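You operate a simulated robot arm through the tools that you are given. There is no shell and no other tool.

You are at the controls of a simulated robot arm. One attempt, no reset.

## Task
Hang the two best capped frames in box ONE, cover them, and close up the other two.
Fine: the best in slot TWO, the second in slot FOUR, the white cover board slid flush over them; close up with the sliding board; other cover boards stay; nothing dropped, broken or left on.

The check looks at the end state, three seconds after you hand in, the way a careful person would. Anything else that was tipped, shoved, dropped, spilled or broken makes it a failure. A push-on lid holds only when it is set on centred and level and pressed home; a screw cap is set on level and turned clockwise until tight.

## Robot
A 7-joint arm with a two-finger parallel gripper, fixed in place. Base frame: the origin is on the floor under the middle of its stand, x ahead of it, y to its left, z up; the work surface is at about z = 888. Readings come in mm, degrees, newtons and seconds.
It reaches about 1479 mm from its shoulder. Its first joint turns from -166.0 to 166.0 degrees. Payload 4.4 kg.
Tool frame: the origin (TCP) lies between the finger pads and is the grasp point; the fingertips stand 23 mm ahead of it; z points along the fingers, y is the line along which they close. The gripper opens to 94 mm. The fingers are 38 mm wide and 10 mm thick; the gripper's body (54 by 96 mm) begins 39 mm behind the TCP.
Orientation is that of the tool frame in the base frame, as a unit quaternion [w, x, y, z]. With the fingers straight down and closing along the base's y, the tool's x points along the base's -x, its y along +y and its z along -z.

## Interface
- The arm moves only by the tool move_arm. Its argument "rows" is a list of rows, each a list of 7 numbers: the gripper command, from -1 (fully open) to 1 (shut), values between in proportion, then the shift along the base's x, y, z in units of 20 mm (1.0 is 20 mm), then the turn, a rotation vector about the base's x, y, z in units of 8 degrees (1.0 is 8 degrees). In form: [[claw, x, y, z, rx, ry, rz], ...]. A call has 1 to 20 rows; each row shifts and turns the commanded pose from where the row before left it. A call with a number of a shift or a turn outside -1 to 1 is refused whole. Each row takes 0.2 s and may step no farther than 50 mm and 8.6 degrees from the row before; otherwise, or with a gripper value out of range, the whole call is refused. Where a pose cannot be reached the arm comes as near as it can. A force on the tool above 40 N (or 10 N above the force at the start of the call, whichever is more), or a blocked arm, ends the call early, and 0.2 s more pass. The fingers move at their own pace (about 72 mm/s each) and stop on an object; they squeeze with about 43 N. The grip force told is the motor's: it shows also when the fingers shut on nothing. Time passes only in rows, and 0.2 s behind the last, so rows that do not move let the fingers close. The reply holds the time, the measured pose of the TCP, the force on the tool along the base axes, the opening and the grip force, in the units named above and with some noise, with the torque about the TCP (base axes, N m) and any sound that the robot's microphone picked up, and new pictures: "pictures" is both (left out), scene, wrist or none.
- Cameras (640 x 400 px; columns grow to the right, rows downward): "scene" is fixed at [220.3, 500.2, 1509.1]; the picture's right is [0.08, -1.00, 0.00], its down [-0.53, -0.04, -0.85] and it looks along [0.84, 0.07, -0.53] (base axes); focal length 255 px, centre (320, 200). "wrist" rides on the gripper at [86, 16, -75] in the tool frame; the picture's right is [-0.18, 0.98, 0.00], its down [-0.58, -0.11, -0.81] and it looks along [-0.79, -0.15, 0.59] (tool axes); focal length 243 px, centre (320, 200).
- probe_pixels(camera, pixels): for up to 12 pixels [column, row] of the newest picture of that camera ("zoom" is the newest enlarged one), the place [x, y, z] in the base frame of the surface seen there, good to about 2 mm. The clock stands still meanwhile.
- enlarge(camera, box): a new picture of the part [left, top, right, bottom] of that camera's present view, enlarged. The clock stands still meanwhile.
- close_job(): hands the job in; it is judged then, once.

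Unless the task says otherwise, let go and move clear before handing in.

The tools are called after "Request:" as name(argument=value, ...) on one line, values as JSON. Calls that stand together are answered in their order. move_arm: Moves the arm, as the interface text tells. Its arguments: {"type":"object","properties":{"rows":{"type":"array","items":{"type":"array","items":{"type":"number"}}},"pictures":{"type":"string","enum":["both","scene","wrist","none"]}},"required":["rows"]} The other tools are called the same way: probe_pixels (camera, pixels) gives the place of the surface under pixels of a picture; enlarge (camera, box) takes an enlarged picture of a part of a camera's view; close_job () hands the job in.

At the start:

```text
time_s: 0.0
eef_pos: [705.3, 504.9, 1366.8]
orientation: [-0.001, 0.0, 1.0, 0.0]
force: [0.1, 1.0, -0.2]
ft_torque: [0.0, 0.01, 0.0]
finger_gap: 94.0
grasp_force: 0.0
```

scene: 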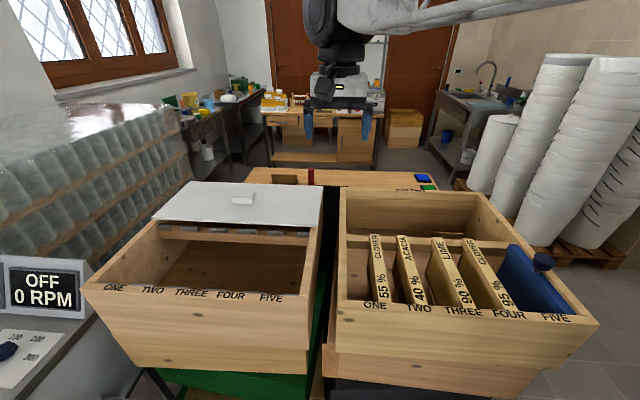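
wrist: 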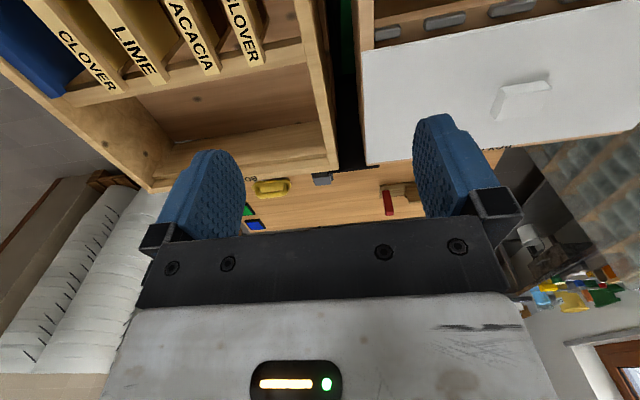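

The scene shows a left box with a white board and a right box holding four labelled frames and a blue board, with more at the back and an "OFF 0 RPM" display. I'll enlarge the key areas to read everything first.

Request:
enlarge(camera="scene", box=[320, 170, 620, 360])

Request:
enlarge(camera="scene", box=[70, 160, 340, 330])

Request:
enlarge(camera="scene", box=[0, 240, 160, 400])

Request:
enlarge(camera="scene", box=[230, 80, 470, 200])

Request:
enlarge(camera="wrist", box=[0, 0, 640, 240])

```text
2.11 times, centred on (470, 265) of scene
```

zoom: 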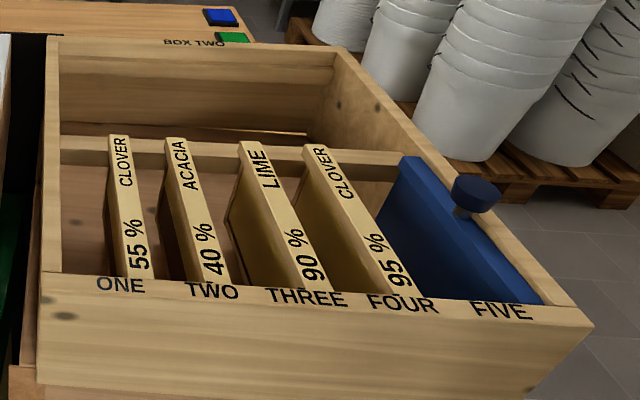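

```text
2.35 times, centred on (205, 245) of scene
```

zoom: 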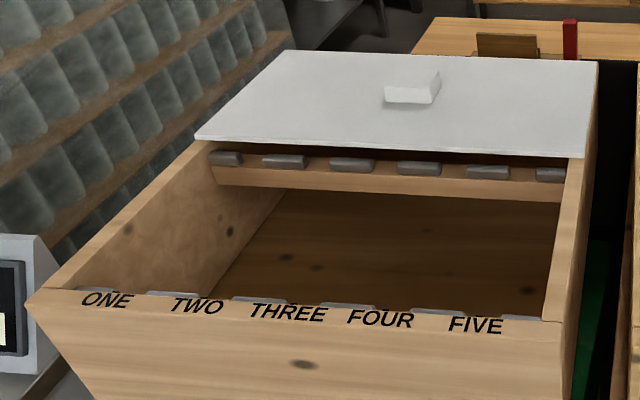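

```text
2.50 times, centred on (80, 320) of scene
```

zoom: 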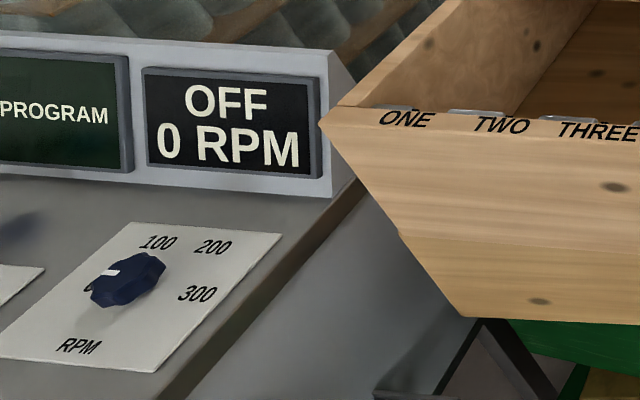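

```text
2.67 times, centred on (350, 140) of scene
```

zoom: 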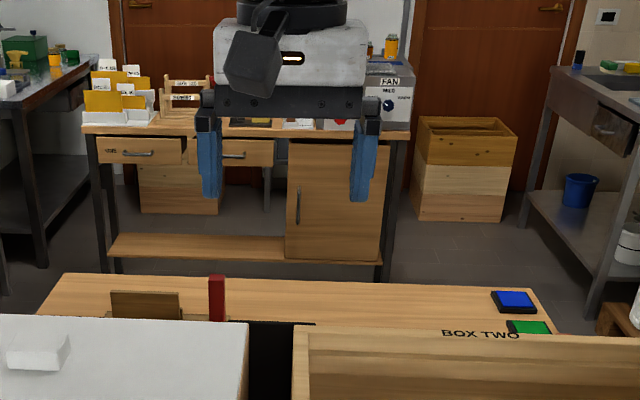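

```text
1.00 times, centred on (320, 120) of wrist (not enlarged: the box is as wide or as high as the picture)
```

zoom: 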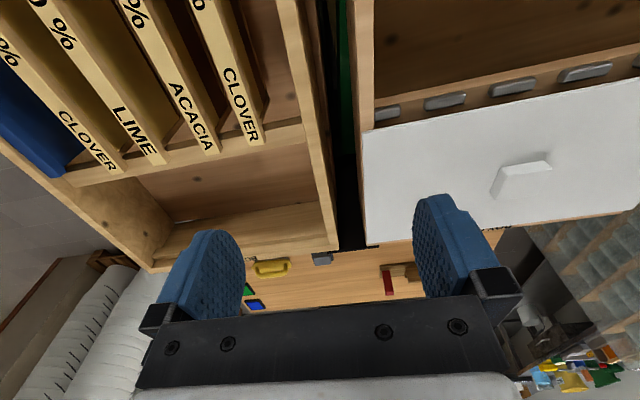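

The four frames read CLOVER 55 %, ACACIA 40 %, LIME 90 %, CLOVER 95 %, so the best are at slots FOUR and THREE of the right box; the left box has a white cover slid back. I'll probe the geometry of boxes, frames, cover and bench.

Request:
probe_pixels(camera="scene", pixels=[[376, 236], [384, 296], [401, 237], [419, 298], [436, 240], [464, 300], [466, 241], [507, 302], [514, 248], [570, 306], [543, 262], [345, 195]])

Request:
probe_pixels(camera="scene", pixels=[[154, 219], [318, 226], [193, 183], [322, 187], [242, 198], [253, 197], [115, 283], [152, 285], [195, 288], [232, 290], [270, 294], [300, 330]])

Request:
probe_pixels(camera="scene", pixels=[[86, 285], [305, 297], [334, 305], [590, 322], [480, 196], [340, 190], [423, 178], [428, 187], [410, 189], [311, 176], [284, 179], [360, 180]])

Request:
enlarge(camera="scene", box=[240, 160, 450, 200])

```text
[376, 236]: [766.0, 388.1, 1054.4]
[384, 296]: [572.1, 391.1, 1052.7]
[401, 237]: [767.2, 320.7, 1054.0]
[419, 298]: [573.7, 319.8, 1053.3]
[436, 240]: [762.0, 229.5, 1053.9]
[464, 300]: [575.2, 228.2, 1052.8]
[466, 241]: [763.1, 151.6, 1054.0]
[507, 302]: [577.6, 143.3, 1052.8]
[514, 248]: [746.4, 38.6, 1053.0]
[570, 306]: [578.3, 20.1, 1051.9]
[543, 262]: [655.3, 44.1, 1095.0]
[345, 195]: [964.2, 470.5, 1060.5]
```

```text
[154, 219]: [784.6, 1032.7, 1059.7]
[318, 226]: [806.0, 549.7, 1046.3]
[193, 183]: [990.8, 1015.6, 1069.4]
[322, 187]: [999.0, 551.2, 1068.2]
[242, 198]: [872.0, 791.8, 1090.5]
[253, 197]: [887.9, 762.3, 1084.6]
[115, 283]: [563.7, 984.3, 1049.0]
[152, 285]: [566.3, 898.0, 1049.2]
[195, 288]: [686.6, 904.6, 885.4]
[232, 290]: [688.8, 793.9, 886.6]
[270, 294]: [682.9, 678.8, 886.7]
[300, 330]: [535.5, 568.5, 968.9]
```

```text
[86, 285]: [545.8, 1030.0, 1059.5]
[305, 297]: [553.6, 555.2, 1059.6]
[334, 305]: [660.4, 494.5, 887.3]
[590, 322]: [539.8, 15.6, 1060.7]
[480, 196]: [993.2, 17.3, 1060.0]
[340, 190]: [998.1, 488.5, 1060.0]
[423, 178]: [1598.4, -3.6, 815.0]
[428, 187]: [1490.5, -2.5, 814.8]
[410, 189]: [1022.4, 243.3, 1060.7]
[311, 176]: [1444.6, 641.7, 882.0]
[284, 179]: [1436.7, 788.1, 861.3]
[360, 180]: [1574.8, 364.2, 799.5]
```

```text
3.05 times, centred on (345, 180) of scene
```

zoom: 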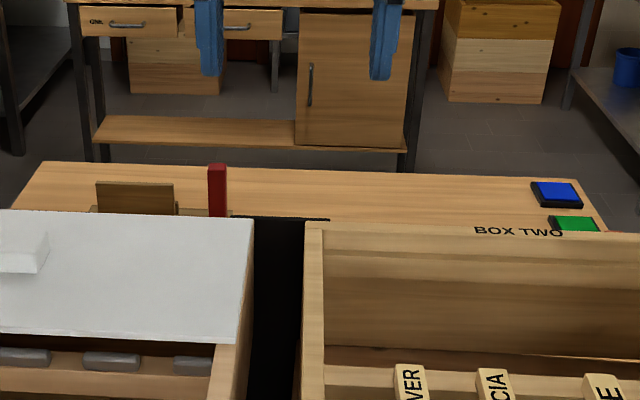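

Right box is "BOX TWO" (zoom 519,231); the white cover sits at x≈785–1000 over the back of the left box. I'll probe more detail around the cover, spacers, and the blue board.

Request:
enlarge(camera="scene", box=[140, 170, 340, 295])

Request:
probe_pixels(camera="zoom", pixels=[[50, 158], [300, 170], [560, 176], [180, 45], [560, 55], [590, 60], [575, 120], [70, 140], [330, 115], [370, 105], [320, 98], [345, 110]])

Request:
probe_pixels(camera="zoom", pixels=[[100, 202], [165, 205], [240, 210], [320, 213], [410, 217], [490, 221], [130, 204], [205, 208], [280, 211], [365, 215], [450, 219], [590, 200]])

```text
3.20 times, centred on (240, 232) of scene
```

zoom: 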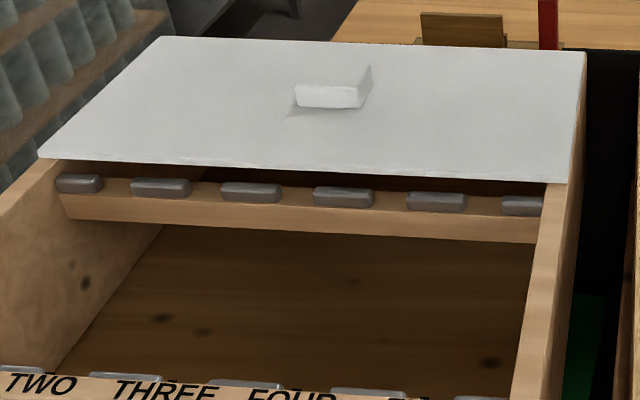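

```text
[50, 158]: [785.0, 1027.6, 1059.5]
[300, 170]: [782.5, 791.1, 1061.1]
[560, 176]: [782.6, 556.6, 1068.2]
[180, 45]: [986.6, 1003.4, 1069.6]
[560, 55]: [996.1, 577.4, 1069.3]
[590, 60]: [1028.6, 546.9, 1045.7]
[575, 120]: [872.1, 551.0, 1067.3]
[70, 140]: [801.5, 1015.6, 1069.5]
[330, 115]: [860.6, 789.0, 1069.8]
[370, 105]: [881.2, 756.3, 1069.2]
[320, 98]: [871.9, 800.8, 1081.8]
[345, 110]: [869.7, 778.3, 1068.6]
```

```text
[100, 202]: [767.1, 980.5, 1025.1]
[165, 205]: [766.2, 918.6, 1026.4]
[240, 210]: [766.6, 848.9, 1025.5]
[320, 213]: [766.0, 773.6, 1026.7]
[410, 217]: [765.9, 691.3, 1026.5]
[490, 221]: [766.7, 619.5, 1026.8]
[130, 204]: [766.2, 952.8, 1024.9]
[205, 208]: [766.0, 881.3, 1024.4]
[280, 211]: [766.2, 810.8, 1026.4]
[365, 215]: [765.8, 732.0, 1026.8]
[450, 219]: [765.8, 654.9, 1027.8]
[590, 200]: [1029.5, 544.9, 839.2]
```

The board lies on the rim (top z≈1069.5, rim 1060, x 782–1000) and the rear rail spacers are at z≈1026. I'll move the arm left and back so the wrist camera can look down into box ONE.

Request:
move_arm(rows=[[-1, -0.6, 1, 0.2, 0, 0, 0], [-1, -0.6, 1, 0.2, 0, 0, 0], [-1, -0.6, 1, 0.2, 0, 0, 0], [-1, -0.6, 1, 0.2, 0, 0, 0], [-1, -0.6, 1, 0.2, 0, 0, 0], [-1, -0.6, 1, 0.2, 0, 0, 0], [-1, -0.6, 1, 0.2, 0, 0, 0], [-1, -0.6, 1, 0.2, 0, 0, 0], [-1, -0.6, 1, 0.2, 0, 0, 0], [-1, -0.6, 1, 0.2, 0, 0, 0], [-1, -0.6, 1, 0.2, 0, 0, 0], [-1, -0.6, 1, 0.2, 0, 0, 0], [-1, -0.6, 1, 0.2, 0, 0, 0], [-1, -0.6, 1, 0.2, 0, 0, 0], [-1, 0, 0, 0, 0, 0, 0]], pictures="both")

```text
time_s: 3.2
eef_pos: [537.5, 784.8, 1424.1]
orientation: [0.0, 0.0, 1.0, 0.001]
force: [1.7, -0.2, -0.4]
ft_torque: [-0.04, -0.03, -0.01]
finger_gap: 94.2
grasp_force: 0.0
```

scene: 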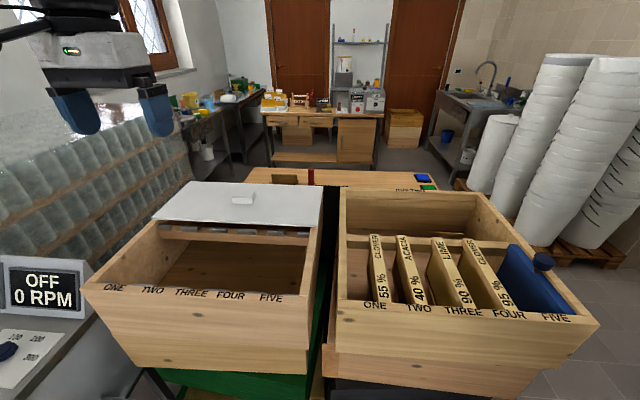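
wrist: 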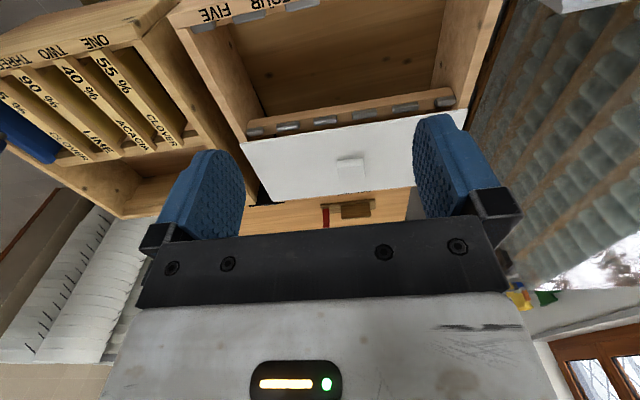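

The front rail spacers are just out of the wrist view at the top; I'll pitch the tool about +y by 32° to look straight into the box.

Request:
move_arm(rows=[[-1, -0.5, 0, 0, 0, 1, 0], [-1, -0.5, 0, 0, 0, 1, 0], [-1, -0.5, 0, 0, 0, 1, 0], [-1, -0.5, 0, 0, 0, 1, 0], [-1, 0, 0, 0, 0, 0, 0]], pictures="wrist")

```text
time_s: 4.4
eef_pos: [497.3, 784.3, 1423.5]
orientation: [-0.277, 0.0, 0.961, 0.0]
force: [-0.6, -0.1, 0.5]
ft_torque: [-0.03, -0.01, 0.0]
finger_gap: 93.9
grasp_force: 0.1
```

wrist: 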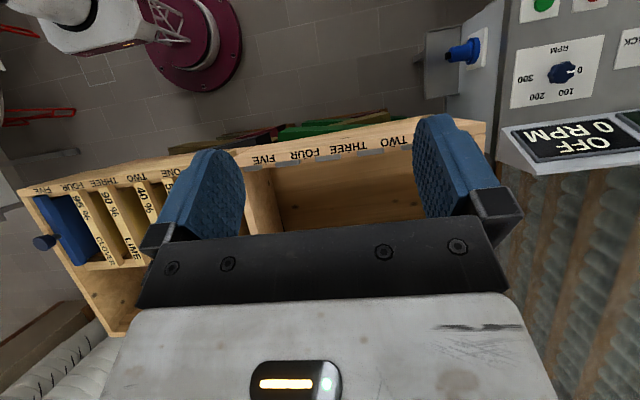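

Now the front rim labels FIVE…ONE are visible around row 150. I'll enlarge it and probe the front spacers.

Request:
enlarge(camera="wrist", box=[230, 110, 430, 235])

Request:
enlarge(camera="wrist", box=[10, 140, 250, 290])

Request:
enlarge(camera="wrist", box=[0, 0, 640, 400])

```text
3.20 times, centred on (330, 172) of wrist
```

zoom: 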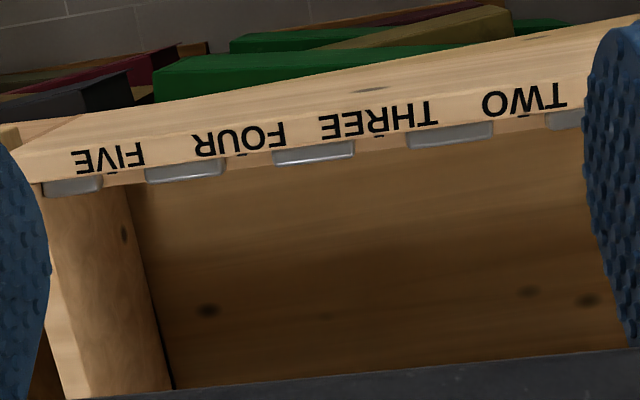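

```text
2.67 times, centred on (130, 215) of wrist
```

zoom: 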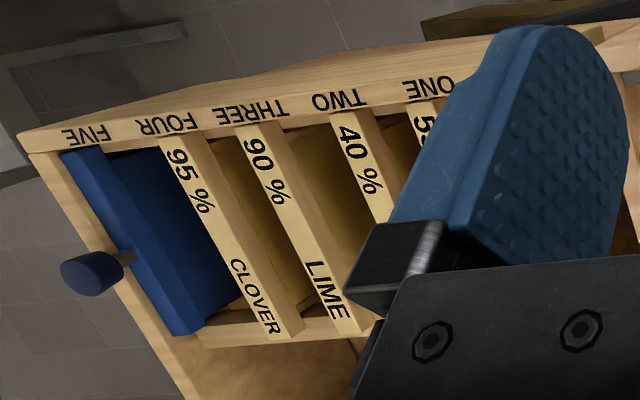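

```text
1.00 times, centred on (320, 200) of wrist (not enlarged: the box is as wide or as high as the picture)
```

zoom: 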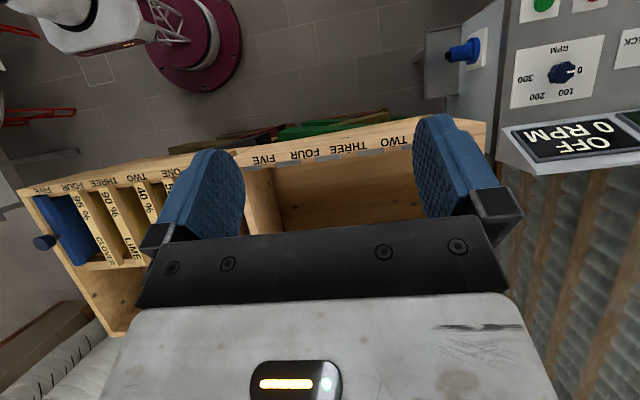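

Front spacers are visible between the labels. I'll probe their edges (wrist pixels) for slot gaps.

Request:
probe_pixels(camera="wrist", pixels=[[253, 168], [276, 166], [299, 162], [316, 160], [340, 156], [358, 153], [383, 149], [401, 147], [288, 163], [328, 158], [371, 151], [350, 157]])

Request:
probe_pixels(camera="wrist", pixels=[[309, 161], [308, 164], [348, 155], [392, 149], [391, 152], [256, 162], [299, 155], [348, 149], [394, 141], [470, 128], [240, 170], [290, 140]])

```text
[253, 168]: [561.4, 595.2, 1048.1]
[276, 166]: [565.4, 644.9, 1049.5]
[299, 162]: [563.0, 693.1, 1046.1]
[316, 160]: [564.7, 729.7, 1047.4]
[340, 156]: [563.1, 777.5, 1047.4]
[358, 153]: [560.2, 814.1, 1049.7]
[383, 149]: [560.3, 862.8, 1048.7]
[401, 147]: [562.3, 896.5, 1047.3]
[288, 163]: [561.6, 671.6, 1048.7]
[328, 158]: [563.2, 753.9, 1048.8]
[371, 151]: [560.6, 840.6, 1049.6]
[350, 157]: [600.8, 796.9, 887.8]
```

```text
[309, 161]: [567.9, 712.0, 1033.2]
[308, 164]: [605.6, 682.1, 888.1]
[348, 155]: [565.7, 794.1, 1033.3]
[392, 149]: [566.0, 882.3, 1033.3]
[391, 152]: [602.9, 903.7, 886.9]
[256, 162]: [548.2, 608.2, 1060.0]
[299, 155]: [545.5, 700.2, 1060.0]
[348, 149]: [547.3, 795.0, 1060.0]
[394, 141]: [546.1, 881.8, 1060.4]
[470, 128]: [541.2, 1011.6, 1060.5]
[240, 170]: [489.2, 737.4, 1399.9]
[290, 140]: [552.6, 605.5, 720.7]
```

Spacers in box ONE run ~50 mm wide with ~33 mm gaps on an 84 mm pitch (slot TWO ≈ y 880, FOUR ≈ y 711), rail top z≈1033. Next I'll travel over box TWO for a view from above.

Request:
move_arm(rows=[[-1, 0.1, -1, 0, 0, 0, 0], [-1, 0.1, -1, 0, 0, 0, 0], [-1, 0.1, -1, 0, 0, 0, 0], [-1, 0.1, -1, 0, 0, 0, 0], [-1, 0.1, -1, 0, 0, 0, 0], [-1, 0.1, -1, 0, 0, 0, 0], [-1, 0.1, -1, 0, 0, 0, 0], [-1, 0.1, -1, 0, 0, 0, 0], [-1, 0.1, -1, 0, 0, 0, 0], [-1, 0.1, -1, 0, 0, 0, 0], [-1, 0.1, -1, 0, 0, 0, 0], [-1, 0.1, -1, 0, 0, 0, 0], [-1, 0.1, -1, 0, 0, 0, 0], [-1, 0.1, -1, 0, 0, 0, 0], [-1, 0.1, -1, 0, 0, 0, 0], [-1, 0.1, -1, 0, 0, 0, 0], [-1, 0.1, -1, 0, 0, 0, 0], [-1, 0.1, -1, 0, 0, 0, 0], [-1, 0.1, -1, 0, 0, 0, 0], [-1, 0.1, -1, 0, 0, 0, 0]], pictures="none")

Request:
move_arm(rows=[[-1, 0.1, -1, 0, 0, 0, 0], [-1, 0.1, -1, 0, 0, 0, 0], [-1, 0.1, -1, 0, 0, 0, 0], [-1, 0.1, -1, 0, 0, 0, 0], [-1, 0.1, -1, 0, 0, 0, 0], [-1, 0.1, -1, 0, 0, 0, 0], [-1, 0, 0, 0, 0, 0, 0]], pictures="wrist")

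```text
time_s: 8.6
eef_pos: [537.4, 384.4, 1424.1]
orientation: [-0.276, 0.0, 0.961, 0.0]
force: [0.2, 0.1, 0.8]
ft_torque: [0.0, 0.03, 0.0]
finger_gap: 93.9
grasp_force: 0.0
```

```text
time_s: 10.2
eef_pos: [548.3, 263.8, 1422.8]
orientation: [-0.276, 0.001, 0.961, 0.001]
force: [0.3, -0.4, 0.0]
ft_torque: [0.01, 0.02, 0.02]
finger_gap: 93.9
grasp_force: 0.0
```

wrist: 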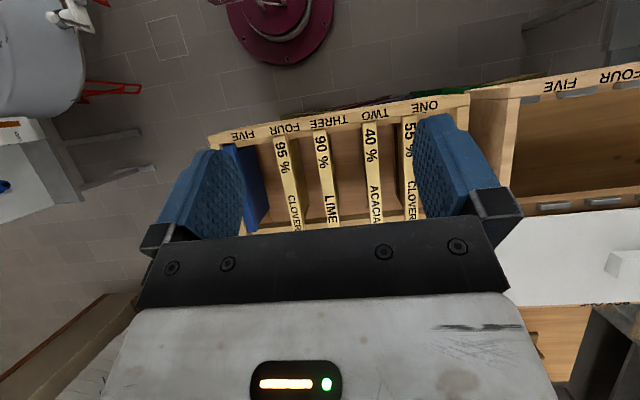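

Request:
enlarge(camera="wrist", box=[205, 90, 465, 245])

Request:
probe_pixels(camera="zoom", pixels=[[180, 110], [205, 110], [282, 110], [313, 108], [395, 95], [426, 93], [495, 85], [515, 82], [205, 320], [230, 320], [150, 320], [345, 120]])

```text
2.46 times, centred on (335, 168) of wrist
```

zoom: 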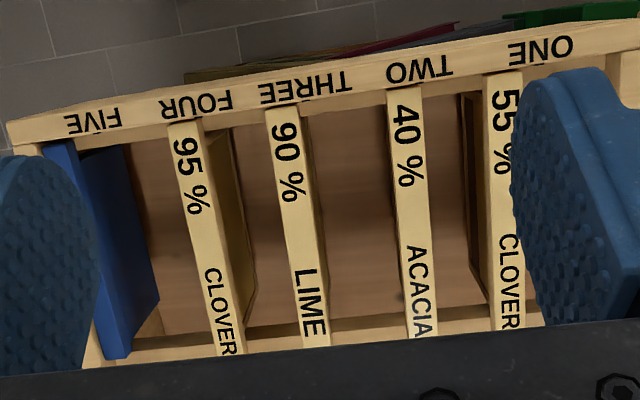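

```text
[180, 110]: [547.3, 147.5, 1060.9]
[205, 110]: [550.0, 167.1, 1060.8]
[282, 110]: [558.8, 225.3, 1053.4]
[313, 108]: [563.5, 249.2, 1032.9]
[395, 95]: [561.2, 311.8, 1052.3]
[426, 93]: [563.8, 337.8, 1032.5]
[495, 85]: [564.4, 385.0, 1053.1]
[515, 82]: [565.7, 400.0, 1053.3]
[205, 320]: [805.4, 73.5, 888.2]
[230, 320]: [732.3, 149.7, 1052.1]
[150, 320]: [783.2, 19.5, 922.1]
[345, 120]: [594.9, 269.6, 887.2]
```

I'll probe bar edges and ends more finely.

Request:
probe_pixels(camera="zoom", pixels=[[172, 170], [190, 170], [206, 170], [277, 170], [294, 170], [309, 170], [391, 170], [408, 170], [424, 170], [489, 170], [505, 170], [345, 330]])

Request:
probe_pixels(camera="zoom", pixels=[[205, 300], [220, 300], [240, 300], [300, 300], [314, 300], [328, 300], [405, 300], [420, 300], [434, 300], [494, 300], [508, 300], [522, 300]])

Request:
probe_pixels(camera="zoom", pixels=[[62, 160], [75, 160], [90, 200], [110, 220], [115, 340], [105, 330], [52, 150], [310, 345], [226, 351], [420, 335], [505, 327], [140, 350]])

```text
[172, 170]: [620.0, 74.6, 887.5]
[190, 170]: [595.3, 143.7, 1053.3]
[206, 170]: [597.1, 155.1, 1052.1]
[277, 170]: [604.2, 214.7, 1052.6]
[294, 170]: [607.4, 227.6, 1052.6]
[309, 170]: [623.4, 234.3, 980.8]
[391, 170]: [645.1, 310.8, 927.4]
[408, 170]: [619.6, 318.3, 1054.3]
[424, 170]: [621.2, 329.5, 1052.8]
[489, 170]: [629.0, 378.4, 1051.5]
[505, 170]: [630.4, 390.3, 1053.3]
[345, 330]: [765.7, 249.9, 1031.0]
```

```text
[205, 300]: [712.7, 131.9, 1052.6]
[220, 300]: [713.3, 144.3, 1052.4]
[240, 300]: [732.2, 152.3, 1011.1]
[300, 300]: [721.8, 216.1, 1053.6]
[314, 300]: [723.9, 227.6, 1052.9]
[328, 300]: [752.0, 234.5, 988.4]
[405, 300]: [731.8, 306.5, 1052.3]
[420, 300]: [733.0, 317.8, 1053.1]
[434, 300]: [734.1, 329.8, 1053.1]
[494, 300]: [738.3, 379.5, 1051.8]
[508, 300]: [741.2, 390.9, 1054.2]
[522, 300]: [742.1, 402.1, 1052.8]
```

```text
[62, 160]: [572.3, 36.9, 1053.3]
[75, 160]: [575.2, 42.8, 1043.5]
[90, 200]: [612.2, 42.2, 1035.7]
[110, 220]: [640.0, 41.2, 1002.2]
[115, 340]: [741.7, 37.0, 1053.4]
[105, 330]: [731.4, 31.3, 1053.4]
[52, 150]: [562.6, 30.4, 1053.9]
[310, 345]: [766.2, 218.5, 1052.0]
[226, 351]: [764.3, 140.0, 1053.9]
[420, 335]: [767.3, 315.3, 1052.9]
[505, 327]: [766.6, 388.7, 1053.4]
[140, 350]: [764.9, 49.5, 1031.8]
```

Bars are about 25 mm thick with centres y ≈ 144 (95 %), 226 (90 %), 318 (40 %), 390 (55 %); rails are plain in box TWO. I'll check label positions, the board's rear edge, and the coloured boards at the front.

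Request:
enlarge(camera="wrist", box=[470, 60, 640, 340])

Request:
probe_pixels(camera="wrist", pixels=[[510, 303], [560, 303], [620, 303], [600, 305], [505, 220], [560, 216], [630, 210], [520, 290], [625, 265], [500, 260], [600, 250], [560, 308]])

Request:
probe_pixels(camera="wrist", pixels=[[244, 134], [285, 128], [328, 123], [375, 116], [425, 106], [213, 142], [470, 98], [476, 120], [220, 146], [380, 92], [360, 98], [545, 70]])

Request:
enlarge(camera="scene", box=[120, 350, 520, 400])

```text
1.43 times, centred on (555, 200) of wrist
```

zoom: 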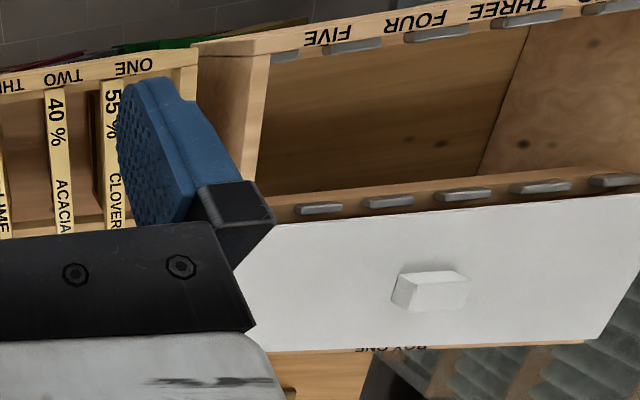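

```text
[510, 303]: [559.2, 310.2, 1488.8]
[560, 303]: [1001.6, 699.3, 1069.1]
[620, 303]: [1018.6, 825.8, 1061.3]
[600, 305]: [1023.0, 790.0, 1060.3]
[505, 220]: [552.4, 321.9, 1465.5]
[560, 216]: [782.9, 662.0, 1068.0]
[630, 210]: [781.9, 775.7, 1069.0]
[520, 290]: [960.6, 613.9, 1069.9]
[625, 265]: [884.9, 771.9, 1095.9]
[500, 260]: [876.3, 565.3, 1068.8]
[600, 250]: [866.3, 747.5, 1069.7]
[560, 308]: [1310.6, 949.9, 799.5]
```

```text
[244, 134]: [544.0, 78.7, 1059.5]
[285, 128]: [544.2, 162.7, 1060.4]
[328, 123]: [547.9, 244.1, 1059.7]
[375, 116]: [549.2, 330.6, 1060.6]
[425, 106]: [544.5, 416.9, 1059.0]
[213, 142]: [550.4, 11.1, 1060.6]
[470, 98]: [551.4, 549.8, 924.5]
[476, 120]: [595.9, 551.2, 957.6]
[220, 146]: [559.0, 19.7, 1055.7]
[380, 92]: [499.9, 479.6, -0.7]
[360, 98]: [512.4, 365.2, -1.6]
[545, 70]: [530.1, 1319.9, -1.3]
```

```text
1.60 times, centred on (320, 375) of scene
```

zoom: 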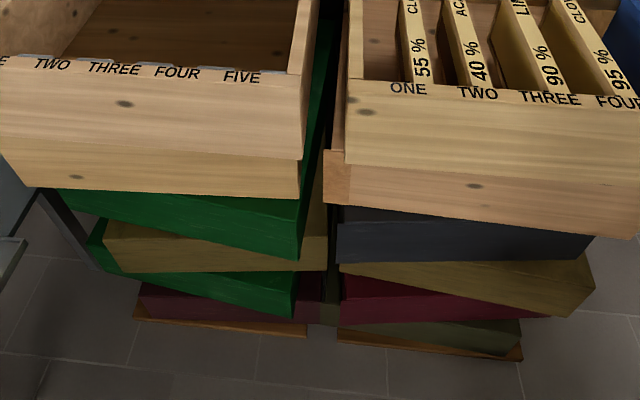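

Labels in box TWO sit at y≈79/163/250/333/419, so its frames hang loose on plain rails; the left box reads "BOX ONE" at its rear rim. I'll pitch back 16° to view the rear ends of the bars and rear rail.

Request:
move_arm(rows=[[-1, 0, 0, 0, 0, -1, 0], [-1, 0, 0, 0, 0, -1, 0], [-1, 0, 0, 0, 0, -1, 0], [-1, 0, 0, 0, 0, 0, 0]], pictures="wrist")

Request:
enlarge(camera="wrist", box=[180, 20, 460, 240])

```text
time_s: 11.2
eef_pos: [549.3, 265.1, 1422.1]
orientation: [-0.068, 0.0, 0.998, 0.0]
force: [0.2, 0.5, -0.3]
ft_torque: [-0.03, 0.03, -0.02]
finger_gap: 93.9
grasp_force: 0.0
```

wrist: 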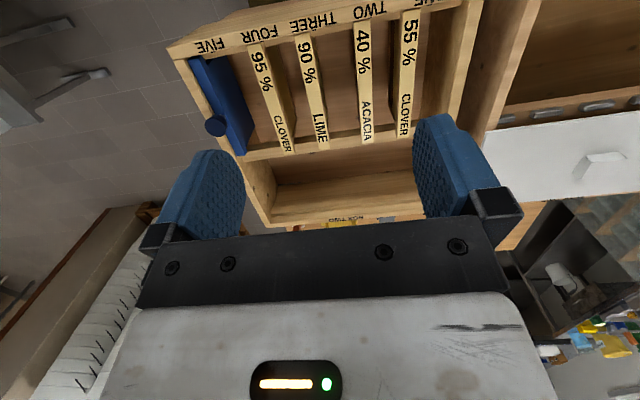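

```text
1.82 times, centred on (320, 130) of wrist
```

zoom: 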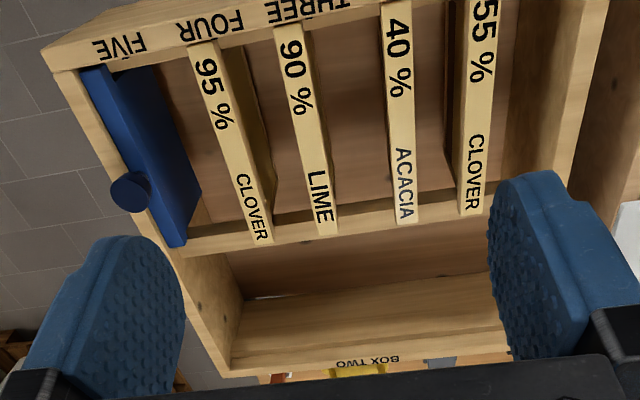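

Request:
enlarge(camera="wrist", box=[180, 30, 420, 180])

Request:
probe_pixels(camera="zoom", pixels=[[288, 318], [280, 312], [376, 307], [485, 295], [592, 280], [430, 312], [430, 290], [430, 300], [165, 320], [180, 325], [140, 250], [95, 250]])

Request:
probe_pixels(camera="zoom", pixels=[[265, 200], [240, 200], [253, 200], [340, 200], [367, 200], [354, 200], [475, 180], [501, 180], [488, 180], [585, 150], [598, 150], [612, 150]])

Request:
probe_pixels(camera="zoom", pixels=[[50, 95], [62, 95], [80, 95], [45, 75], [120, 200], [150, 230], [160, 260], [130, 230], [95, 255], [80, 255], [110, 255], [150, 300]])

```text
2.67 times, centred on (300, 105) of wrist
```

zoom: 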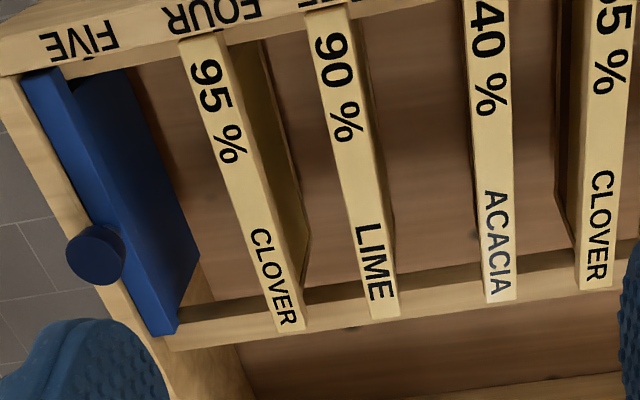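

```text
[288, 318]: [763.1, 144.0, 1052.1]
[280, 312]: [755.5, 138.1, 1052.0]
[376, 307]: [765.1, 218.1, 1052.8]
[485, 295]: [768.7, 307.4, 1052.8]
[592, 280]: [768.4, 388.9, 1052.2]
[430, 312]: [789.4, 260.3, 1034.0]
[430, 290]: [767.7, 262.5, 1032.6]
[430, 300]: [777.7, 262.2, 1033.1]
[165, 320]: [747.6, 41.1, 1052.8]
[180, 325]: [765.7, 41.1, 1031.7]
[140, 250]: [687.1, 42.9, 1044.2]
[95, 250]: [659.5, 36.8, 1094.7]
```

```text
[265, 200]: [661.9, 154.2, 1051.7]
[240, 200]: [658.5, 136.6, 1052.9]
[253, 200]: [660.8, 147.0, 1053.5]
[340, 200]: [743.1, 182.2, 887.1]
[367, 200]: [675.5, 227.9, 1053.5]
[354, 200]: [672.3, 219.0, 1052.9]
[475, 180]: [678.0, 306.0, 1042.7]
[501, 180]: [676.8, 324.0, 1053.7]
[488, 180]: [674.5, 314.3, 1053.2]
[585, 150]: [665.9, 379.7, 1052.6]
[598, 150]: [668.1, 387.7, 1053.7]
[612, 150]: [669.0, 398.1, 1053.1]
```

```text
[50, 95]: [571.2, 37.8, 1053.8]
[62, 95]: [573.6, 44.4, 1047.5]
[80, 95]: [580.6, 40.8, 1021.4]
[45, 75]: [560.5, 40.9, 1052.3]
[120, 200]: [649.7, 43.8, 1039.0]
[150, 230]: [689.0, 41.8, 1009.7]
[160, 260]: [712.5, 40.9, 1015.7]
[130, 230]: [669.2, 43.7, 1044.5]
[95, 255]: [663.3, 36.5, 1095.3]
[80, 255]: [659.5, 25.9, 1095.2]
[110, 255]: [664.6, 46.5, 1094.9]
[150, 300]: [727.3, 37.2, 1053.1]
```

Bar ends are at x≈558–775 (centre ≈667), rails z≈1033, knob at about (662, 37, 1095). I'll take a close scene view of the frames and the knob for exact edges.

Request:
enlarge(camera="scene", box=[360, 225, 600, 325])

Request:
probe_pixels(camera="zoom", pixels=[[300, 100], [310, 100], [320, 100], [328, 100], [206, 100], [215, 100], [224, 100], [232, 100], [112, 100], [122, 100], [132, 100], [140, 100]])

Request:
probe_pixels(camera="zoom", pixels=[[460, 95], [488, 85], [510, 95], [487, 110], [468, 118], [468, 125], [440, 100], [430, 100], [480, 140], [500, 160], [340, 160], [250, 140]])

```text
2.67 times, centred on (480, 275) of scene
```

zoom: 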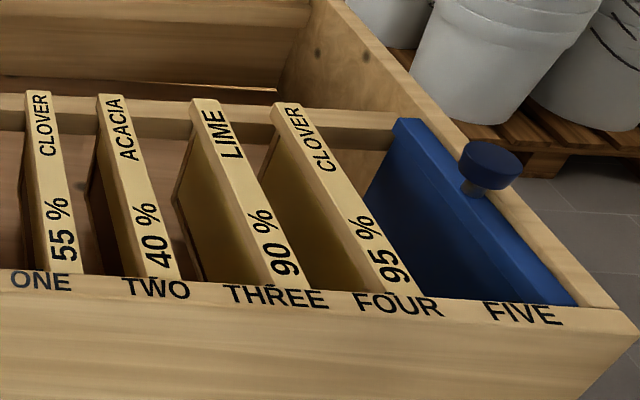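

```text
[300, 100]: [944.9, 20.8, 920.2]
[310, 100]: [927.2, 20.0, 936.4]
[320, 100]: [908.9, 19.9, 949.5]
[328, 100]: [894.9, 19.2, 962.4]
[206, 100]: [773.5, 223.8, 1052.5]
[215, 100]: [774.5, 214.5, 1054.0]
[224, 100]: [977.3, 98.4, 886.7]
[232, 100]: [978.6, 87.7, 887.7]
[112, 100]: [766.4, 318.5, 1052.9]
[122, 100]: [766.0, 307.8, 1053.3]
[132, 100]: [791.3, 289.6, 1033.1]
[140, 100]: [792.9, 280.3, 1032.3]
```

```text
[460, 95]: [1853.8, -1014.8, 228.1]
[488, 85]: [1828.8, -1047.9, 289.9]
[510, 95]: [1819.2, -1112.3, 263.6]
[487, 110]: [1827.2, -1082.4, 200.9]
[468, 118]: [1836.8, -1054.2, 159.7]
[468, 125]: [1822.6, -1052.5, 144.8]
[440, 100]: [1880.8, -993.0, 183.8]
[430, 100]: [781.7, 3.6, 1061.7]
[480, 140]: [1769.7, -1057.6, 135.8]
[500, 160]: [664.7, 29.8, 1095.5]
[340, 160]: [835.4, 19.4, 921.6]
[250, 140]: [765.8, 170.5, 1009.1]
```

I'll probe the bars around mid-length (zoom row ~165–175).

Request:
probe_pixels(camera="zoom", pixels=[[305, 160], [312, 160], [320, 160], [328, 160], [334, 160], [340, 165], [211, 160], [220, 160], [230, 160], [238, 160], [242, 160], [246, 160]])

Request:
probe_pixels(camera="zoom", pixels=[[108, 160], [114, 160], [122, 160], [130, 160], [138, 160], [142, 160], [28, 160], [34, 160], [44, 160], [52, 160], [58, 160], [62, 160]])

Request:
probe_pixels(camera="zoom", pixels=[[400, 125], [410, 122], [420, 125], [440, 160], [450, 165], [470, 165], [470, 185], [473, 190], [485, 150], [460, 150], [520, 160], [515, 178]])

```text
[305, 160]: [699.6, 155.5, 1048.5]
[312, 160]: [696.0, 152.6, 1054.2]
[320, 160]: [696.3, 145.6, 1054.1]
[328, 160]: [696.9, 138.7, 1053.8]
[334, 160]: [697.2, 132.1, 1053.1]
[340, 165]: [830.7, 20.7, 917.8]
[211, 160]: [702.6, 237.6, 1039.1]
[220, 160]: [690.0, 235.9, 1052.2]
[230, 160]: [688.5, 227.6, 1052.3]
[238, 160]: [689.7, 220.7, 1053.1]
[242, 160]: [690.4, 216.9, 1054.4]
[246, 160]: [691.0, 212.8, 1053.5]
```

```text
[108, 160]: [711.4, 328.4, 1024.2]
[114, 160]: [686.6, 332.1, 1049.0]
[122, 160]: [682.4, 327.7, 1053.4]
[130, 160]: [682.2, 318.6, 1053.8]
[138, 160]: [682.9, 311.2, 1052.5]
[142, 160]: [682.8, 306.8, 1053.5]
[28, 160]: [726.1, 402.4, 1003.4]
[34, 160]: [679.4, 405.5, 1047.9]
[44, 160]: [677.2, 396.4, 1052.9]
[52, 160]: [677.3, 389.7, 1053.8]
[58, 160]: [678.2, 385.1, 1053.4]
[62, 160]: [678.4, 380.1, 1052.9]
```

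```text
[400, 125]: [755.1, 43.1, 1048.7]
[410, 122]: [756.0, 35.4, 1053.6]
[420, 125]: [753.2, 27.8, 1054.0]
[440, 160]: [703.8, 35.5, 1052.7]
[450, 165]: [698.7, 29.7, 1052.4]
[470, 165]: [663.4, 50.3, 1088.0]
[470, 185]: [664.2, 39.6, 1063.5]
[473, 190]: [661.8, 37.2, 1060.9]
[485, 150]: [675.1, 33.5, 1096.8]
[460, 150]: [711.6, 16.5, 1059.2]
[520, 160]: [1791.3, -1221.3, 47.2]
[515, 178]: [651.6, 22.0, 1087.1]
```

Exact centres: 95 % y≈144, 90 % y≈225, 40 % y≈319, 55 % y≈392, width ≈26; blue board y 27–43. I'll check how the blue board is supported (its lower edge and ends).

Request:
probe_pixels(camera="wrist", pixels=[[252, 126], [253, 125], [251, 128], [248, 134], [246, 139], [240, 110], [230, 60], [256, 128], [245, 150], [242, 154], [247, 148], [244, 143]])

Request:
enlarge(camera="wrist", box=[180, 40, 300, 170])

```text
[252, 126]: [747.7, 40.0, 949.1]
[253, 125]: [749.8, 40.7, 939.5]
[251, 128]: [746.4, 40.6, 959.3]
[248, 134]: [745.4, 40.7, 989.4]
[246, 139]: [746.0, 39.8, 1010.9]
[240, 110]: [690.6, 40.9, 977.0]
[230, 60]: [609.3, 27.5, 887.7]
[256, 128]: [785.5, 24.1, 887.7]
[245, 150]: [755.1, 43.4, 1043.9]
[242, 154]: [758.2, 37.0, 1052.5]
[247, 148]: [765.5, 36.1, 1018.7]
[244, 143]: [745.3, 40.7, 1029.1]
```

```text
3.08 times, centred on (240, 105) of wrist
```

zoom: 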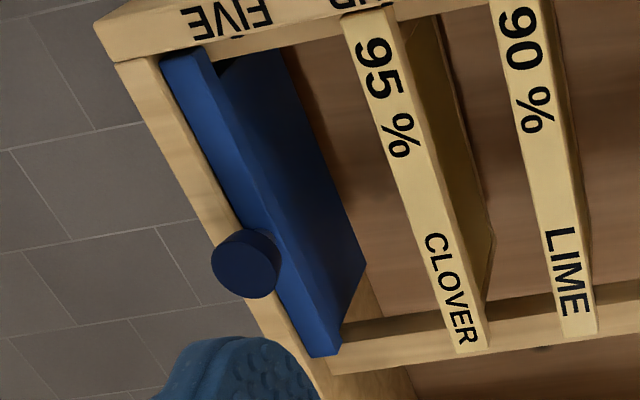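

The blue board hangs with its bottom at about z 935, so it slides on the rails. I'll start with CLOVER 95 %: straighten the tool and go above it at (667, 144, 1120) with a 60 mm opening.

Request:
move_arm(rows=[[-0.28, 0.37, -0.378, -0.9, 0, -0.97, 0], [-0.28, 0.37, -0.378, -0.95, 0, 0, 0], [-0.28, 0.37, -0.378, -0.95, 0, 0, 0], [-0.28, 0.37, -0.378, -0.95, 0, 0, 0], [-0.28, 0.37, -0.378, -0.95, 0, 0, 0], [-0.28, 0.37, -0.378, -0.95, 0, 0, 0], [-0.28, 0.37, -0.378, -0.95, 0, 0, 0], [-0.28, 0.37, -0.378, -0.95, 0, 0, 0], [-0.28, 0.37, -0.378, -0.95, 0, 0, 0], [-0.28, 0.37, -0.378, -0.95, 0, 0, 0], [-0.28, 0.37, -0.378, -0.95, 0, 0, 0], [-0.28, 0.37, -0.378, -0.95, 0, 0, 0], [-0.28, 0.37, -0.378, -0.95, 0, 0, 0], [-0.28, 0.37, -0.378, -0.95, 0, 0, 0], [-0.28, 0.37, -0.378, -0.95, 0, 0, 0], [-0.28, 0.35, -0.378, -0.9, 0, 0, 0], [-0.28, 0, 0, 0, 0, 0, 0]], pictures="both")

```text
time_s: 14.8
eef_pos: [666.8, 143.4, 1121.6]
orientation: [-0.002, 0.001, 1.0, 0.0]
force: [-0.1, 0.7, 0.3]
ft_torque: [-0.02, 0.02, -0.01]
finger_gap: 60.1
grasp_force: 0.1
```

scene: 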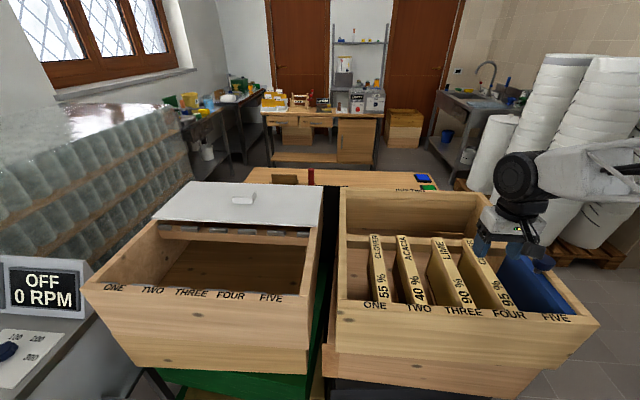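
wrist: 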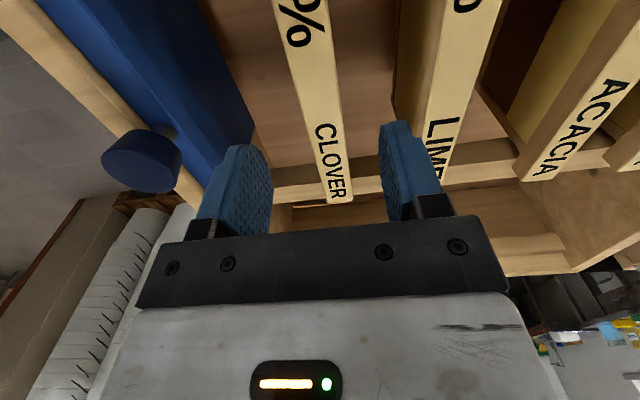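

The fingers straddle the CLOVER 95 bar well (wrist ~330,150). I'll descend to z≈1043 slowly.

Request:
move_arm(rows=[[-0.28, 0, 0.02, -0.9, 0, 0, 0], [-0.28, 0, 0, -0.9, 0, 0, 0], [-0.28, 0, 0, -0.9, 0, 0, 0], [-0.28, 0, 0, -0.8, 0, 0, 0], [-0.28, 0, 0, -0.42, 0, 0, 0], [-0.28, 0, 0, 0, 0, 0, 0]], pictures="both")

```text
time_s: 16.2
eef_pos: [666.8, 142.6, 1042.7]
orientation: [-0.002, -0.001, 1.0, 0.0]
force: [0.5, 1.0, -0.2]
ft_torque: [-0.04, -0.01, 0.0]
finger_gap: 60.0
grasp_force: 0.1
```

scene: 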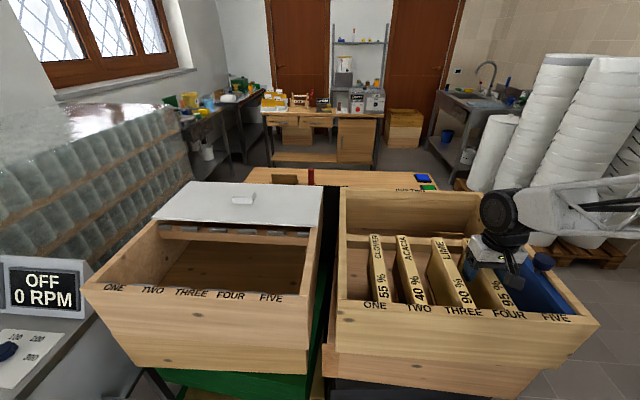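
wrist: 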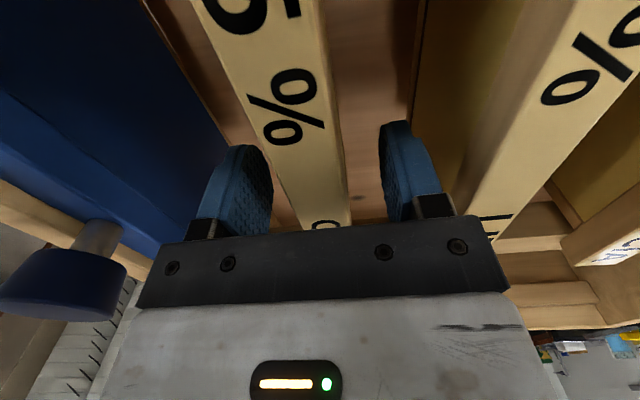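

Bar is between the pads. I'll close the gripper and hold.

Request:
move_arm(rows=[[1, 0, 0, 0, 0, 0, 0], [1, 0, 0, 0, 0, 0, 0], [1, 0, 0, 0, 0, 0, 0], [1, 0, 0, 0, 0, 0, 0]], pictures="wrist")

```text
time_s: 17.2
eef_pos: [667.8, 143.5, 1043.0]
orientation: [-0.001, 0.0, 1.0, 0.0]
force: [1.6, -3.5, 1.0]
ft_torque: [-0.06, -0.23, -0.06]
finger_gap: 25.9
grasp_force: 42.9
```

wrist: 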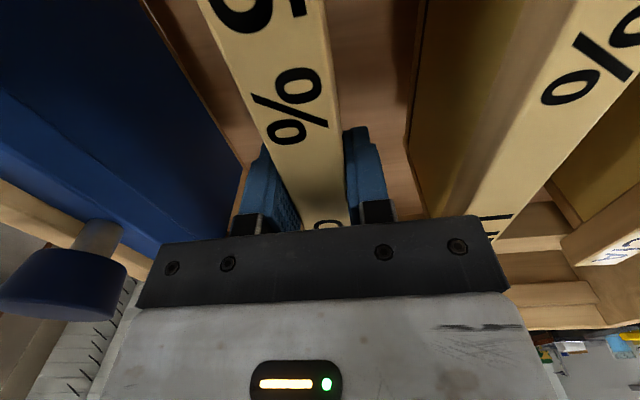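

Grip is firm (gap 25.9, 42.9 N). Now I'll lift, slowly at first.

Request:
move_arm(rows=[[1, 0, 0, 0.2, 0, 0, 0], [1, 0, 0, 0.3, 0, 0, 0], [1, 0, 0, 0.4, 0, 0, 0], [1, 0, 0, 0.5, 0, 0, 0], [1, 0, 0, 0, 0, 0, 0]], pictures="both")

```text
time_s: 18.4
eef_pos: [666.7, 143.6, 1069.7]
orientation: [-0.003, -0.001, 1.0, 0.0]
force: [0.1, -0.1, -6.5]
ft_torque: [0.0, -0.02, 0.03]
finger_gap: 25.7
grasp_force: 43.0
```

scene: 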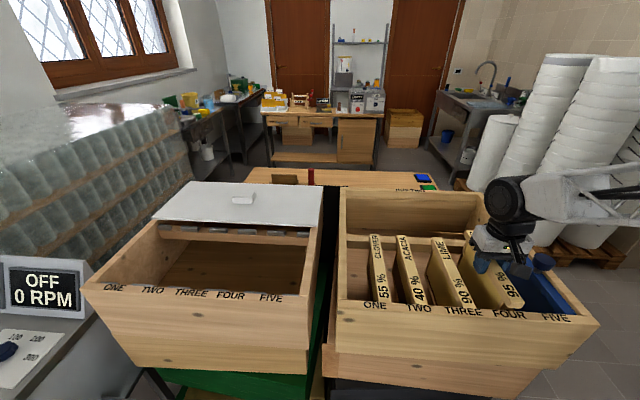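
wrist: 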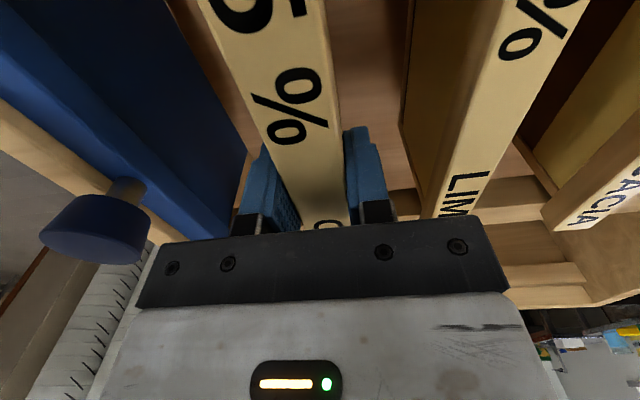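

Frame is held, weight 6.5 N and balanced. Continue lifting to z≈1260.

Request:
move_arm(rows=[[1, 0, 0, 0.7, 0, 0, 0], [1, 0, 0, 1, 0, 0, 0], [1, 0, 0, 1, 0, 0, 0], [1, 0, 0, 1, 0, 0, 0], [1, 0, 0, 1, 0, 0, 0], [1, 0, 0, 1, 0, 0, 0], [1, 0, 0, 1, 0, 0, 0], [1, 0, 0, 1, 0, 0, 0], [1, 0, 0, 1, 0, 0, 0], [1, 0, 0, 0.8, 0, 0, 0], [1, 0, 0, 0, 0, 0, 0]], pictures="both")

```text
time_s: 20.8
eef_pos: [666.8, 142.7, 1261.1]
orientation: [-0.003, 0.0, 1.0, 0.001]
force: [0.4, -0.1, -6.0]
ft_torque: [-0.03, 0.0, 0.03]
finger_gap: 25.9
grasp_force: 42.6
```

scene: 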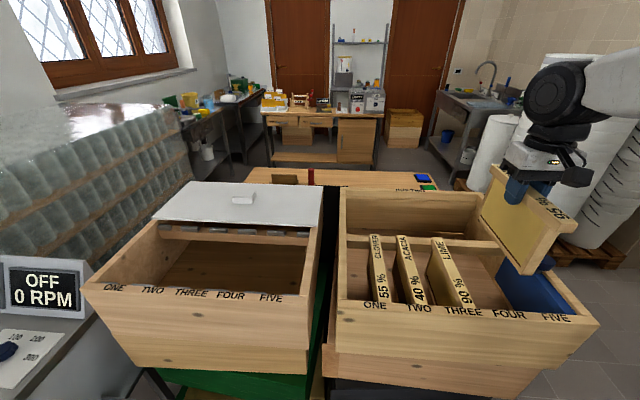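
wrist: 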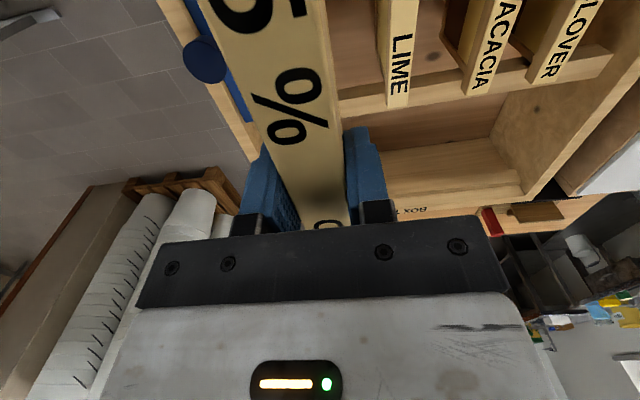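

The frame is up. I'll measure its bottom to confirm clearance before carrying it across.

Request:
enlarge(camera="scene", box=[440, 150, 600, 290])

Request:
probe_pixels(camera="scene", pixels=[[500, 245], [531, 270], [486, 225], [545, 262], [489, 195], [562, 235], [570, 232], [490, 170], [556, 222], [515, 256], [520, 200], [576, 228]])

```text
2.86 times, centred on (520, 220) of scene
```

zoom: 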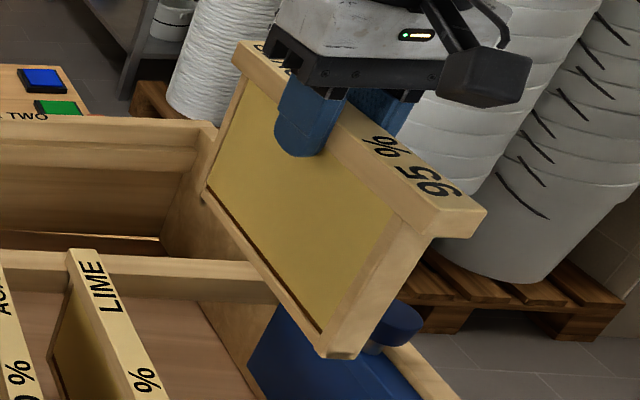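

```text
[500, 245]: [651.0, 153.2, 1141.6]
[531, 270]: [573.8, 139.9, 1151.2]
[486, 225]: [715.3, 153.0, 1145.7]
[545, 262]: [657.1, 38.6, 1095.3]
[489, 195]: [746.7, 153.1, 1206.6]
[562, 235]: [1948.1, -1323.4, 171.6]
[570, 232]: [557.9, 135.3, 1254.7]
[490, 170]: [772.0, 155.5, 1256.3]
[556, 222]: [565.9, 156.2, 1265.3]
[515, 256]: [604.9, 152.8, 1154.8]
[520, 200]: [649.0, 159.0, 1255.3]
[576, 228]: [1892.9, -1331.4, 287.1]
```

Frame bottom hangs ~124 mm below the TCP (z≈1137 now), well clear of everything. I'll carry it over to y≈880.

Request:
move_arm(rows=[[1, 0, 0.5, 0, 0, 0, 0], [1, 0, 1, 0, 0, 0, 0], [1, 0, 1, 0, 0, 0, 0], [1, 0, 1, 0, 0, 0, 0], [1, 0, 1, 0, 0, 0, 0], [1, 0, 1, 0, 0, 0, 0], [1, 0, 1, 0, 0, 0, 0], [1, 0, 1, 0, 0, 0, 0], [1, 0, 1, 0, 0, 0, 0], [1, 0, 1, 0, 0, 0, 0], [1, 0, 1, 0, 0, 0, 0], [1, 0, 1, 0, 0, 0, 0], [1, 0, 1, 0, 0, 0, 0], [1, 0, 1, 0, 0, 0, 0], [1, 0, 1, 0, 0, 0, 0], [1, 0, 1, 0, 0, 0, 0], [1, 0, 1, 0, 0, 0, 0], [1, 0, 1, 0, 0, 0, 0], [1, 0, 1, 0, 0, 0, 0], [1, 0, 1, 0, 0, 0, 0]], pictures="none")

Request:
move_arm(rows=[[1, 0, 1, 0, 0, 0, 0], [1, 0, 1, 0, 0, 0, 0], [1, 0, 1, 0, 0, 0, 0], [1, 0, 1, 0, 0, 0, 0], [1, 0, 1, 0, 0, 0, 0], [1, 0, 1, 0, 0, 0, 0], [1, 0, 1, 0, 0, 0, 0], [1, 0, 1, 0, 0, 0, 0], [1, 0, 1, 0, 0, 0, 0], [1, 0, 1, 0, 0, 0, 0], [1, 0, 1, 0, 0, 0, 0], [1, 0, 1, 0, 0, 0, 0], [1, 0, 1, 0, 0, 0, 0], [1, 0, 1, 0, 0, 0, 0], [1, 0, 1, 0, 0, 0, 0], [1, 0, 1, 0, 0, 0, 0], [1, 0, 0.8, 0, 0, 0, 0], [1, 0, 0.5, 0, 0, 0, 0], [1, 0, 0, 0, 0, 0, 0]], pictures="both")

```text
time_s: 25.0
eef_pos: [665.4, 533.1, 1260.4]
orientation: [-0.002, 0.0, 1.0, -0.001]
force: [-0.8, -0.2, -6.3]
ft_torque: [0.04, -0.02, 0.0]
finger_gap: 25.9
grasp_force: 43.3
```

```text
time_s: 29.0
eef_pos: [667.4, 879.4, 1260.7]
orientation: [-0.003, 0.0, 1.0, 0.0]
force: [0.0, -0.3, -6.7]
ft_torque: [0.0, 0.01, 0.0]
finger_gap: 25.8
grasp_force: 42.9
```

scene: 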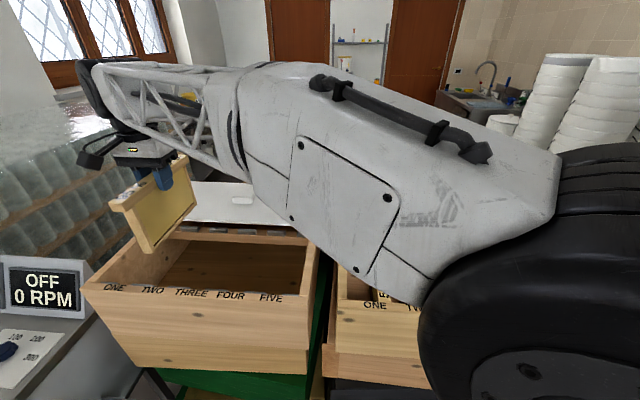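
wrist: 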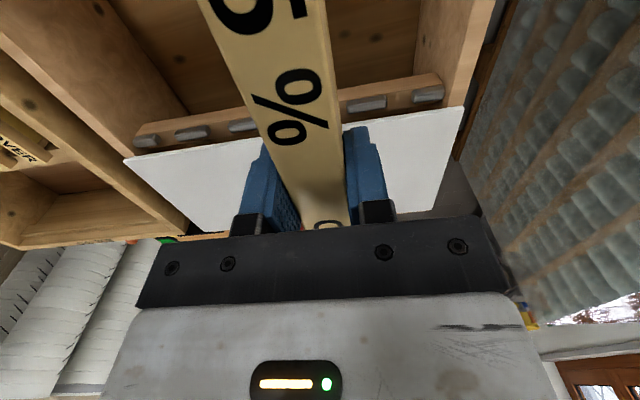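

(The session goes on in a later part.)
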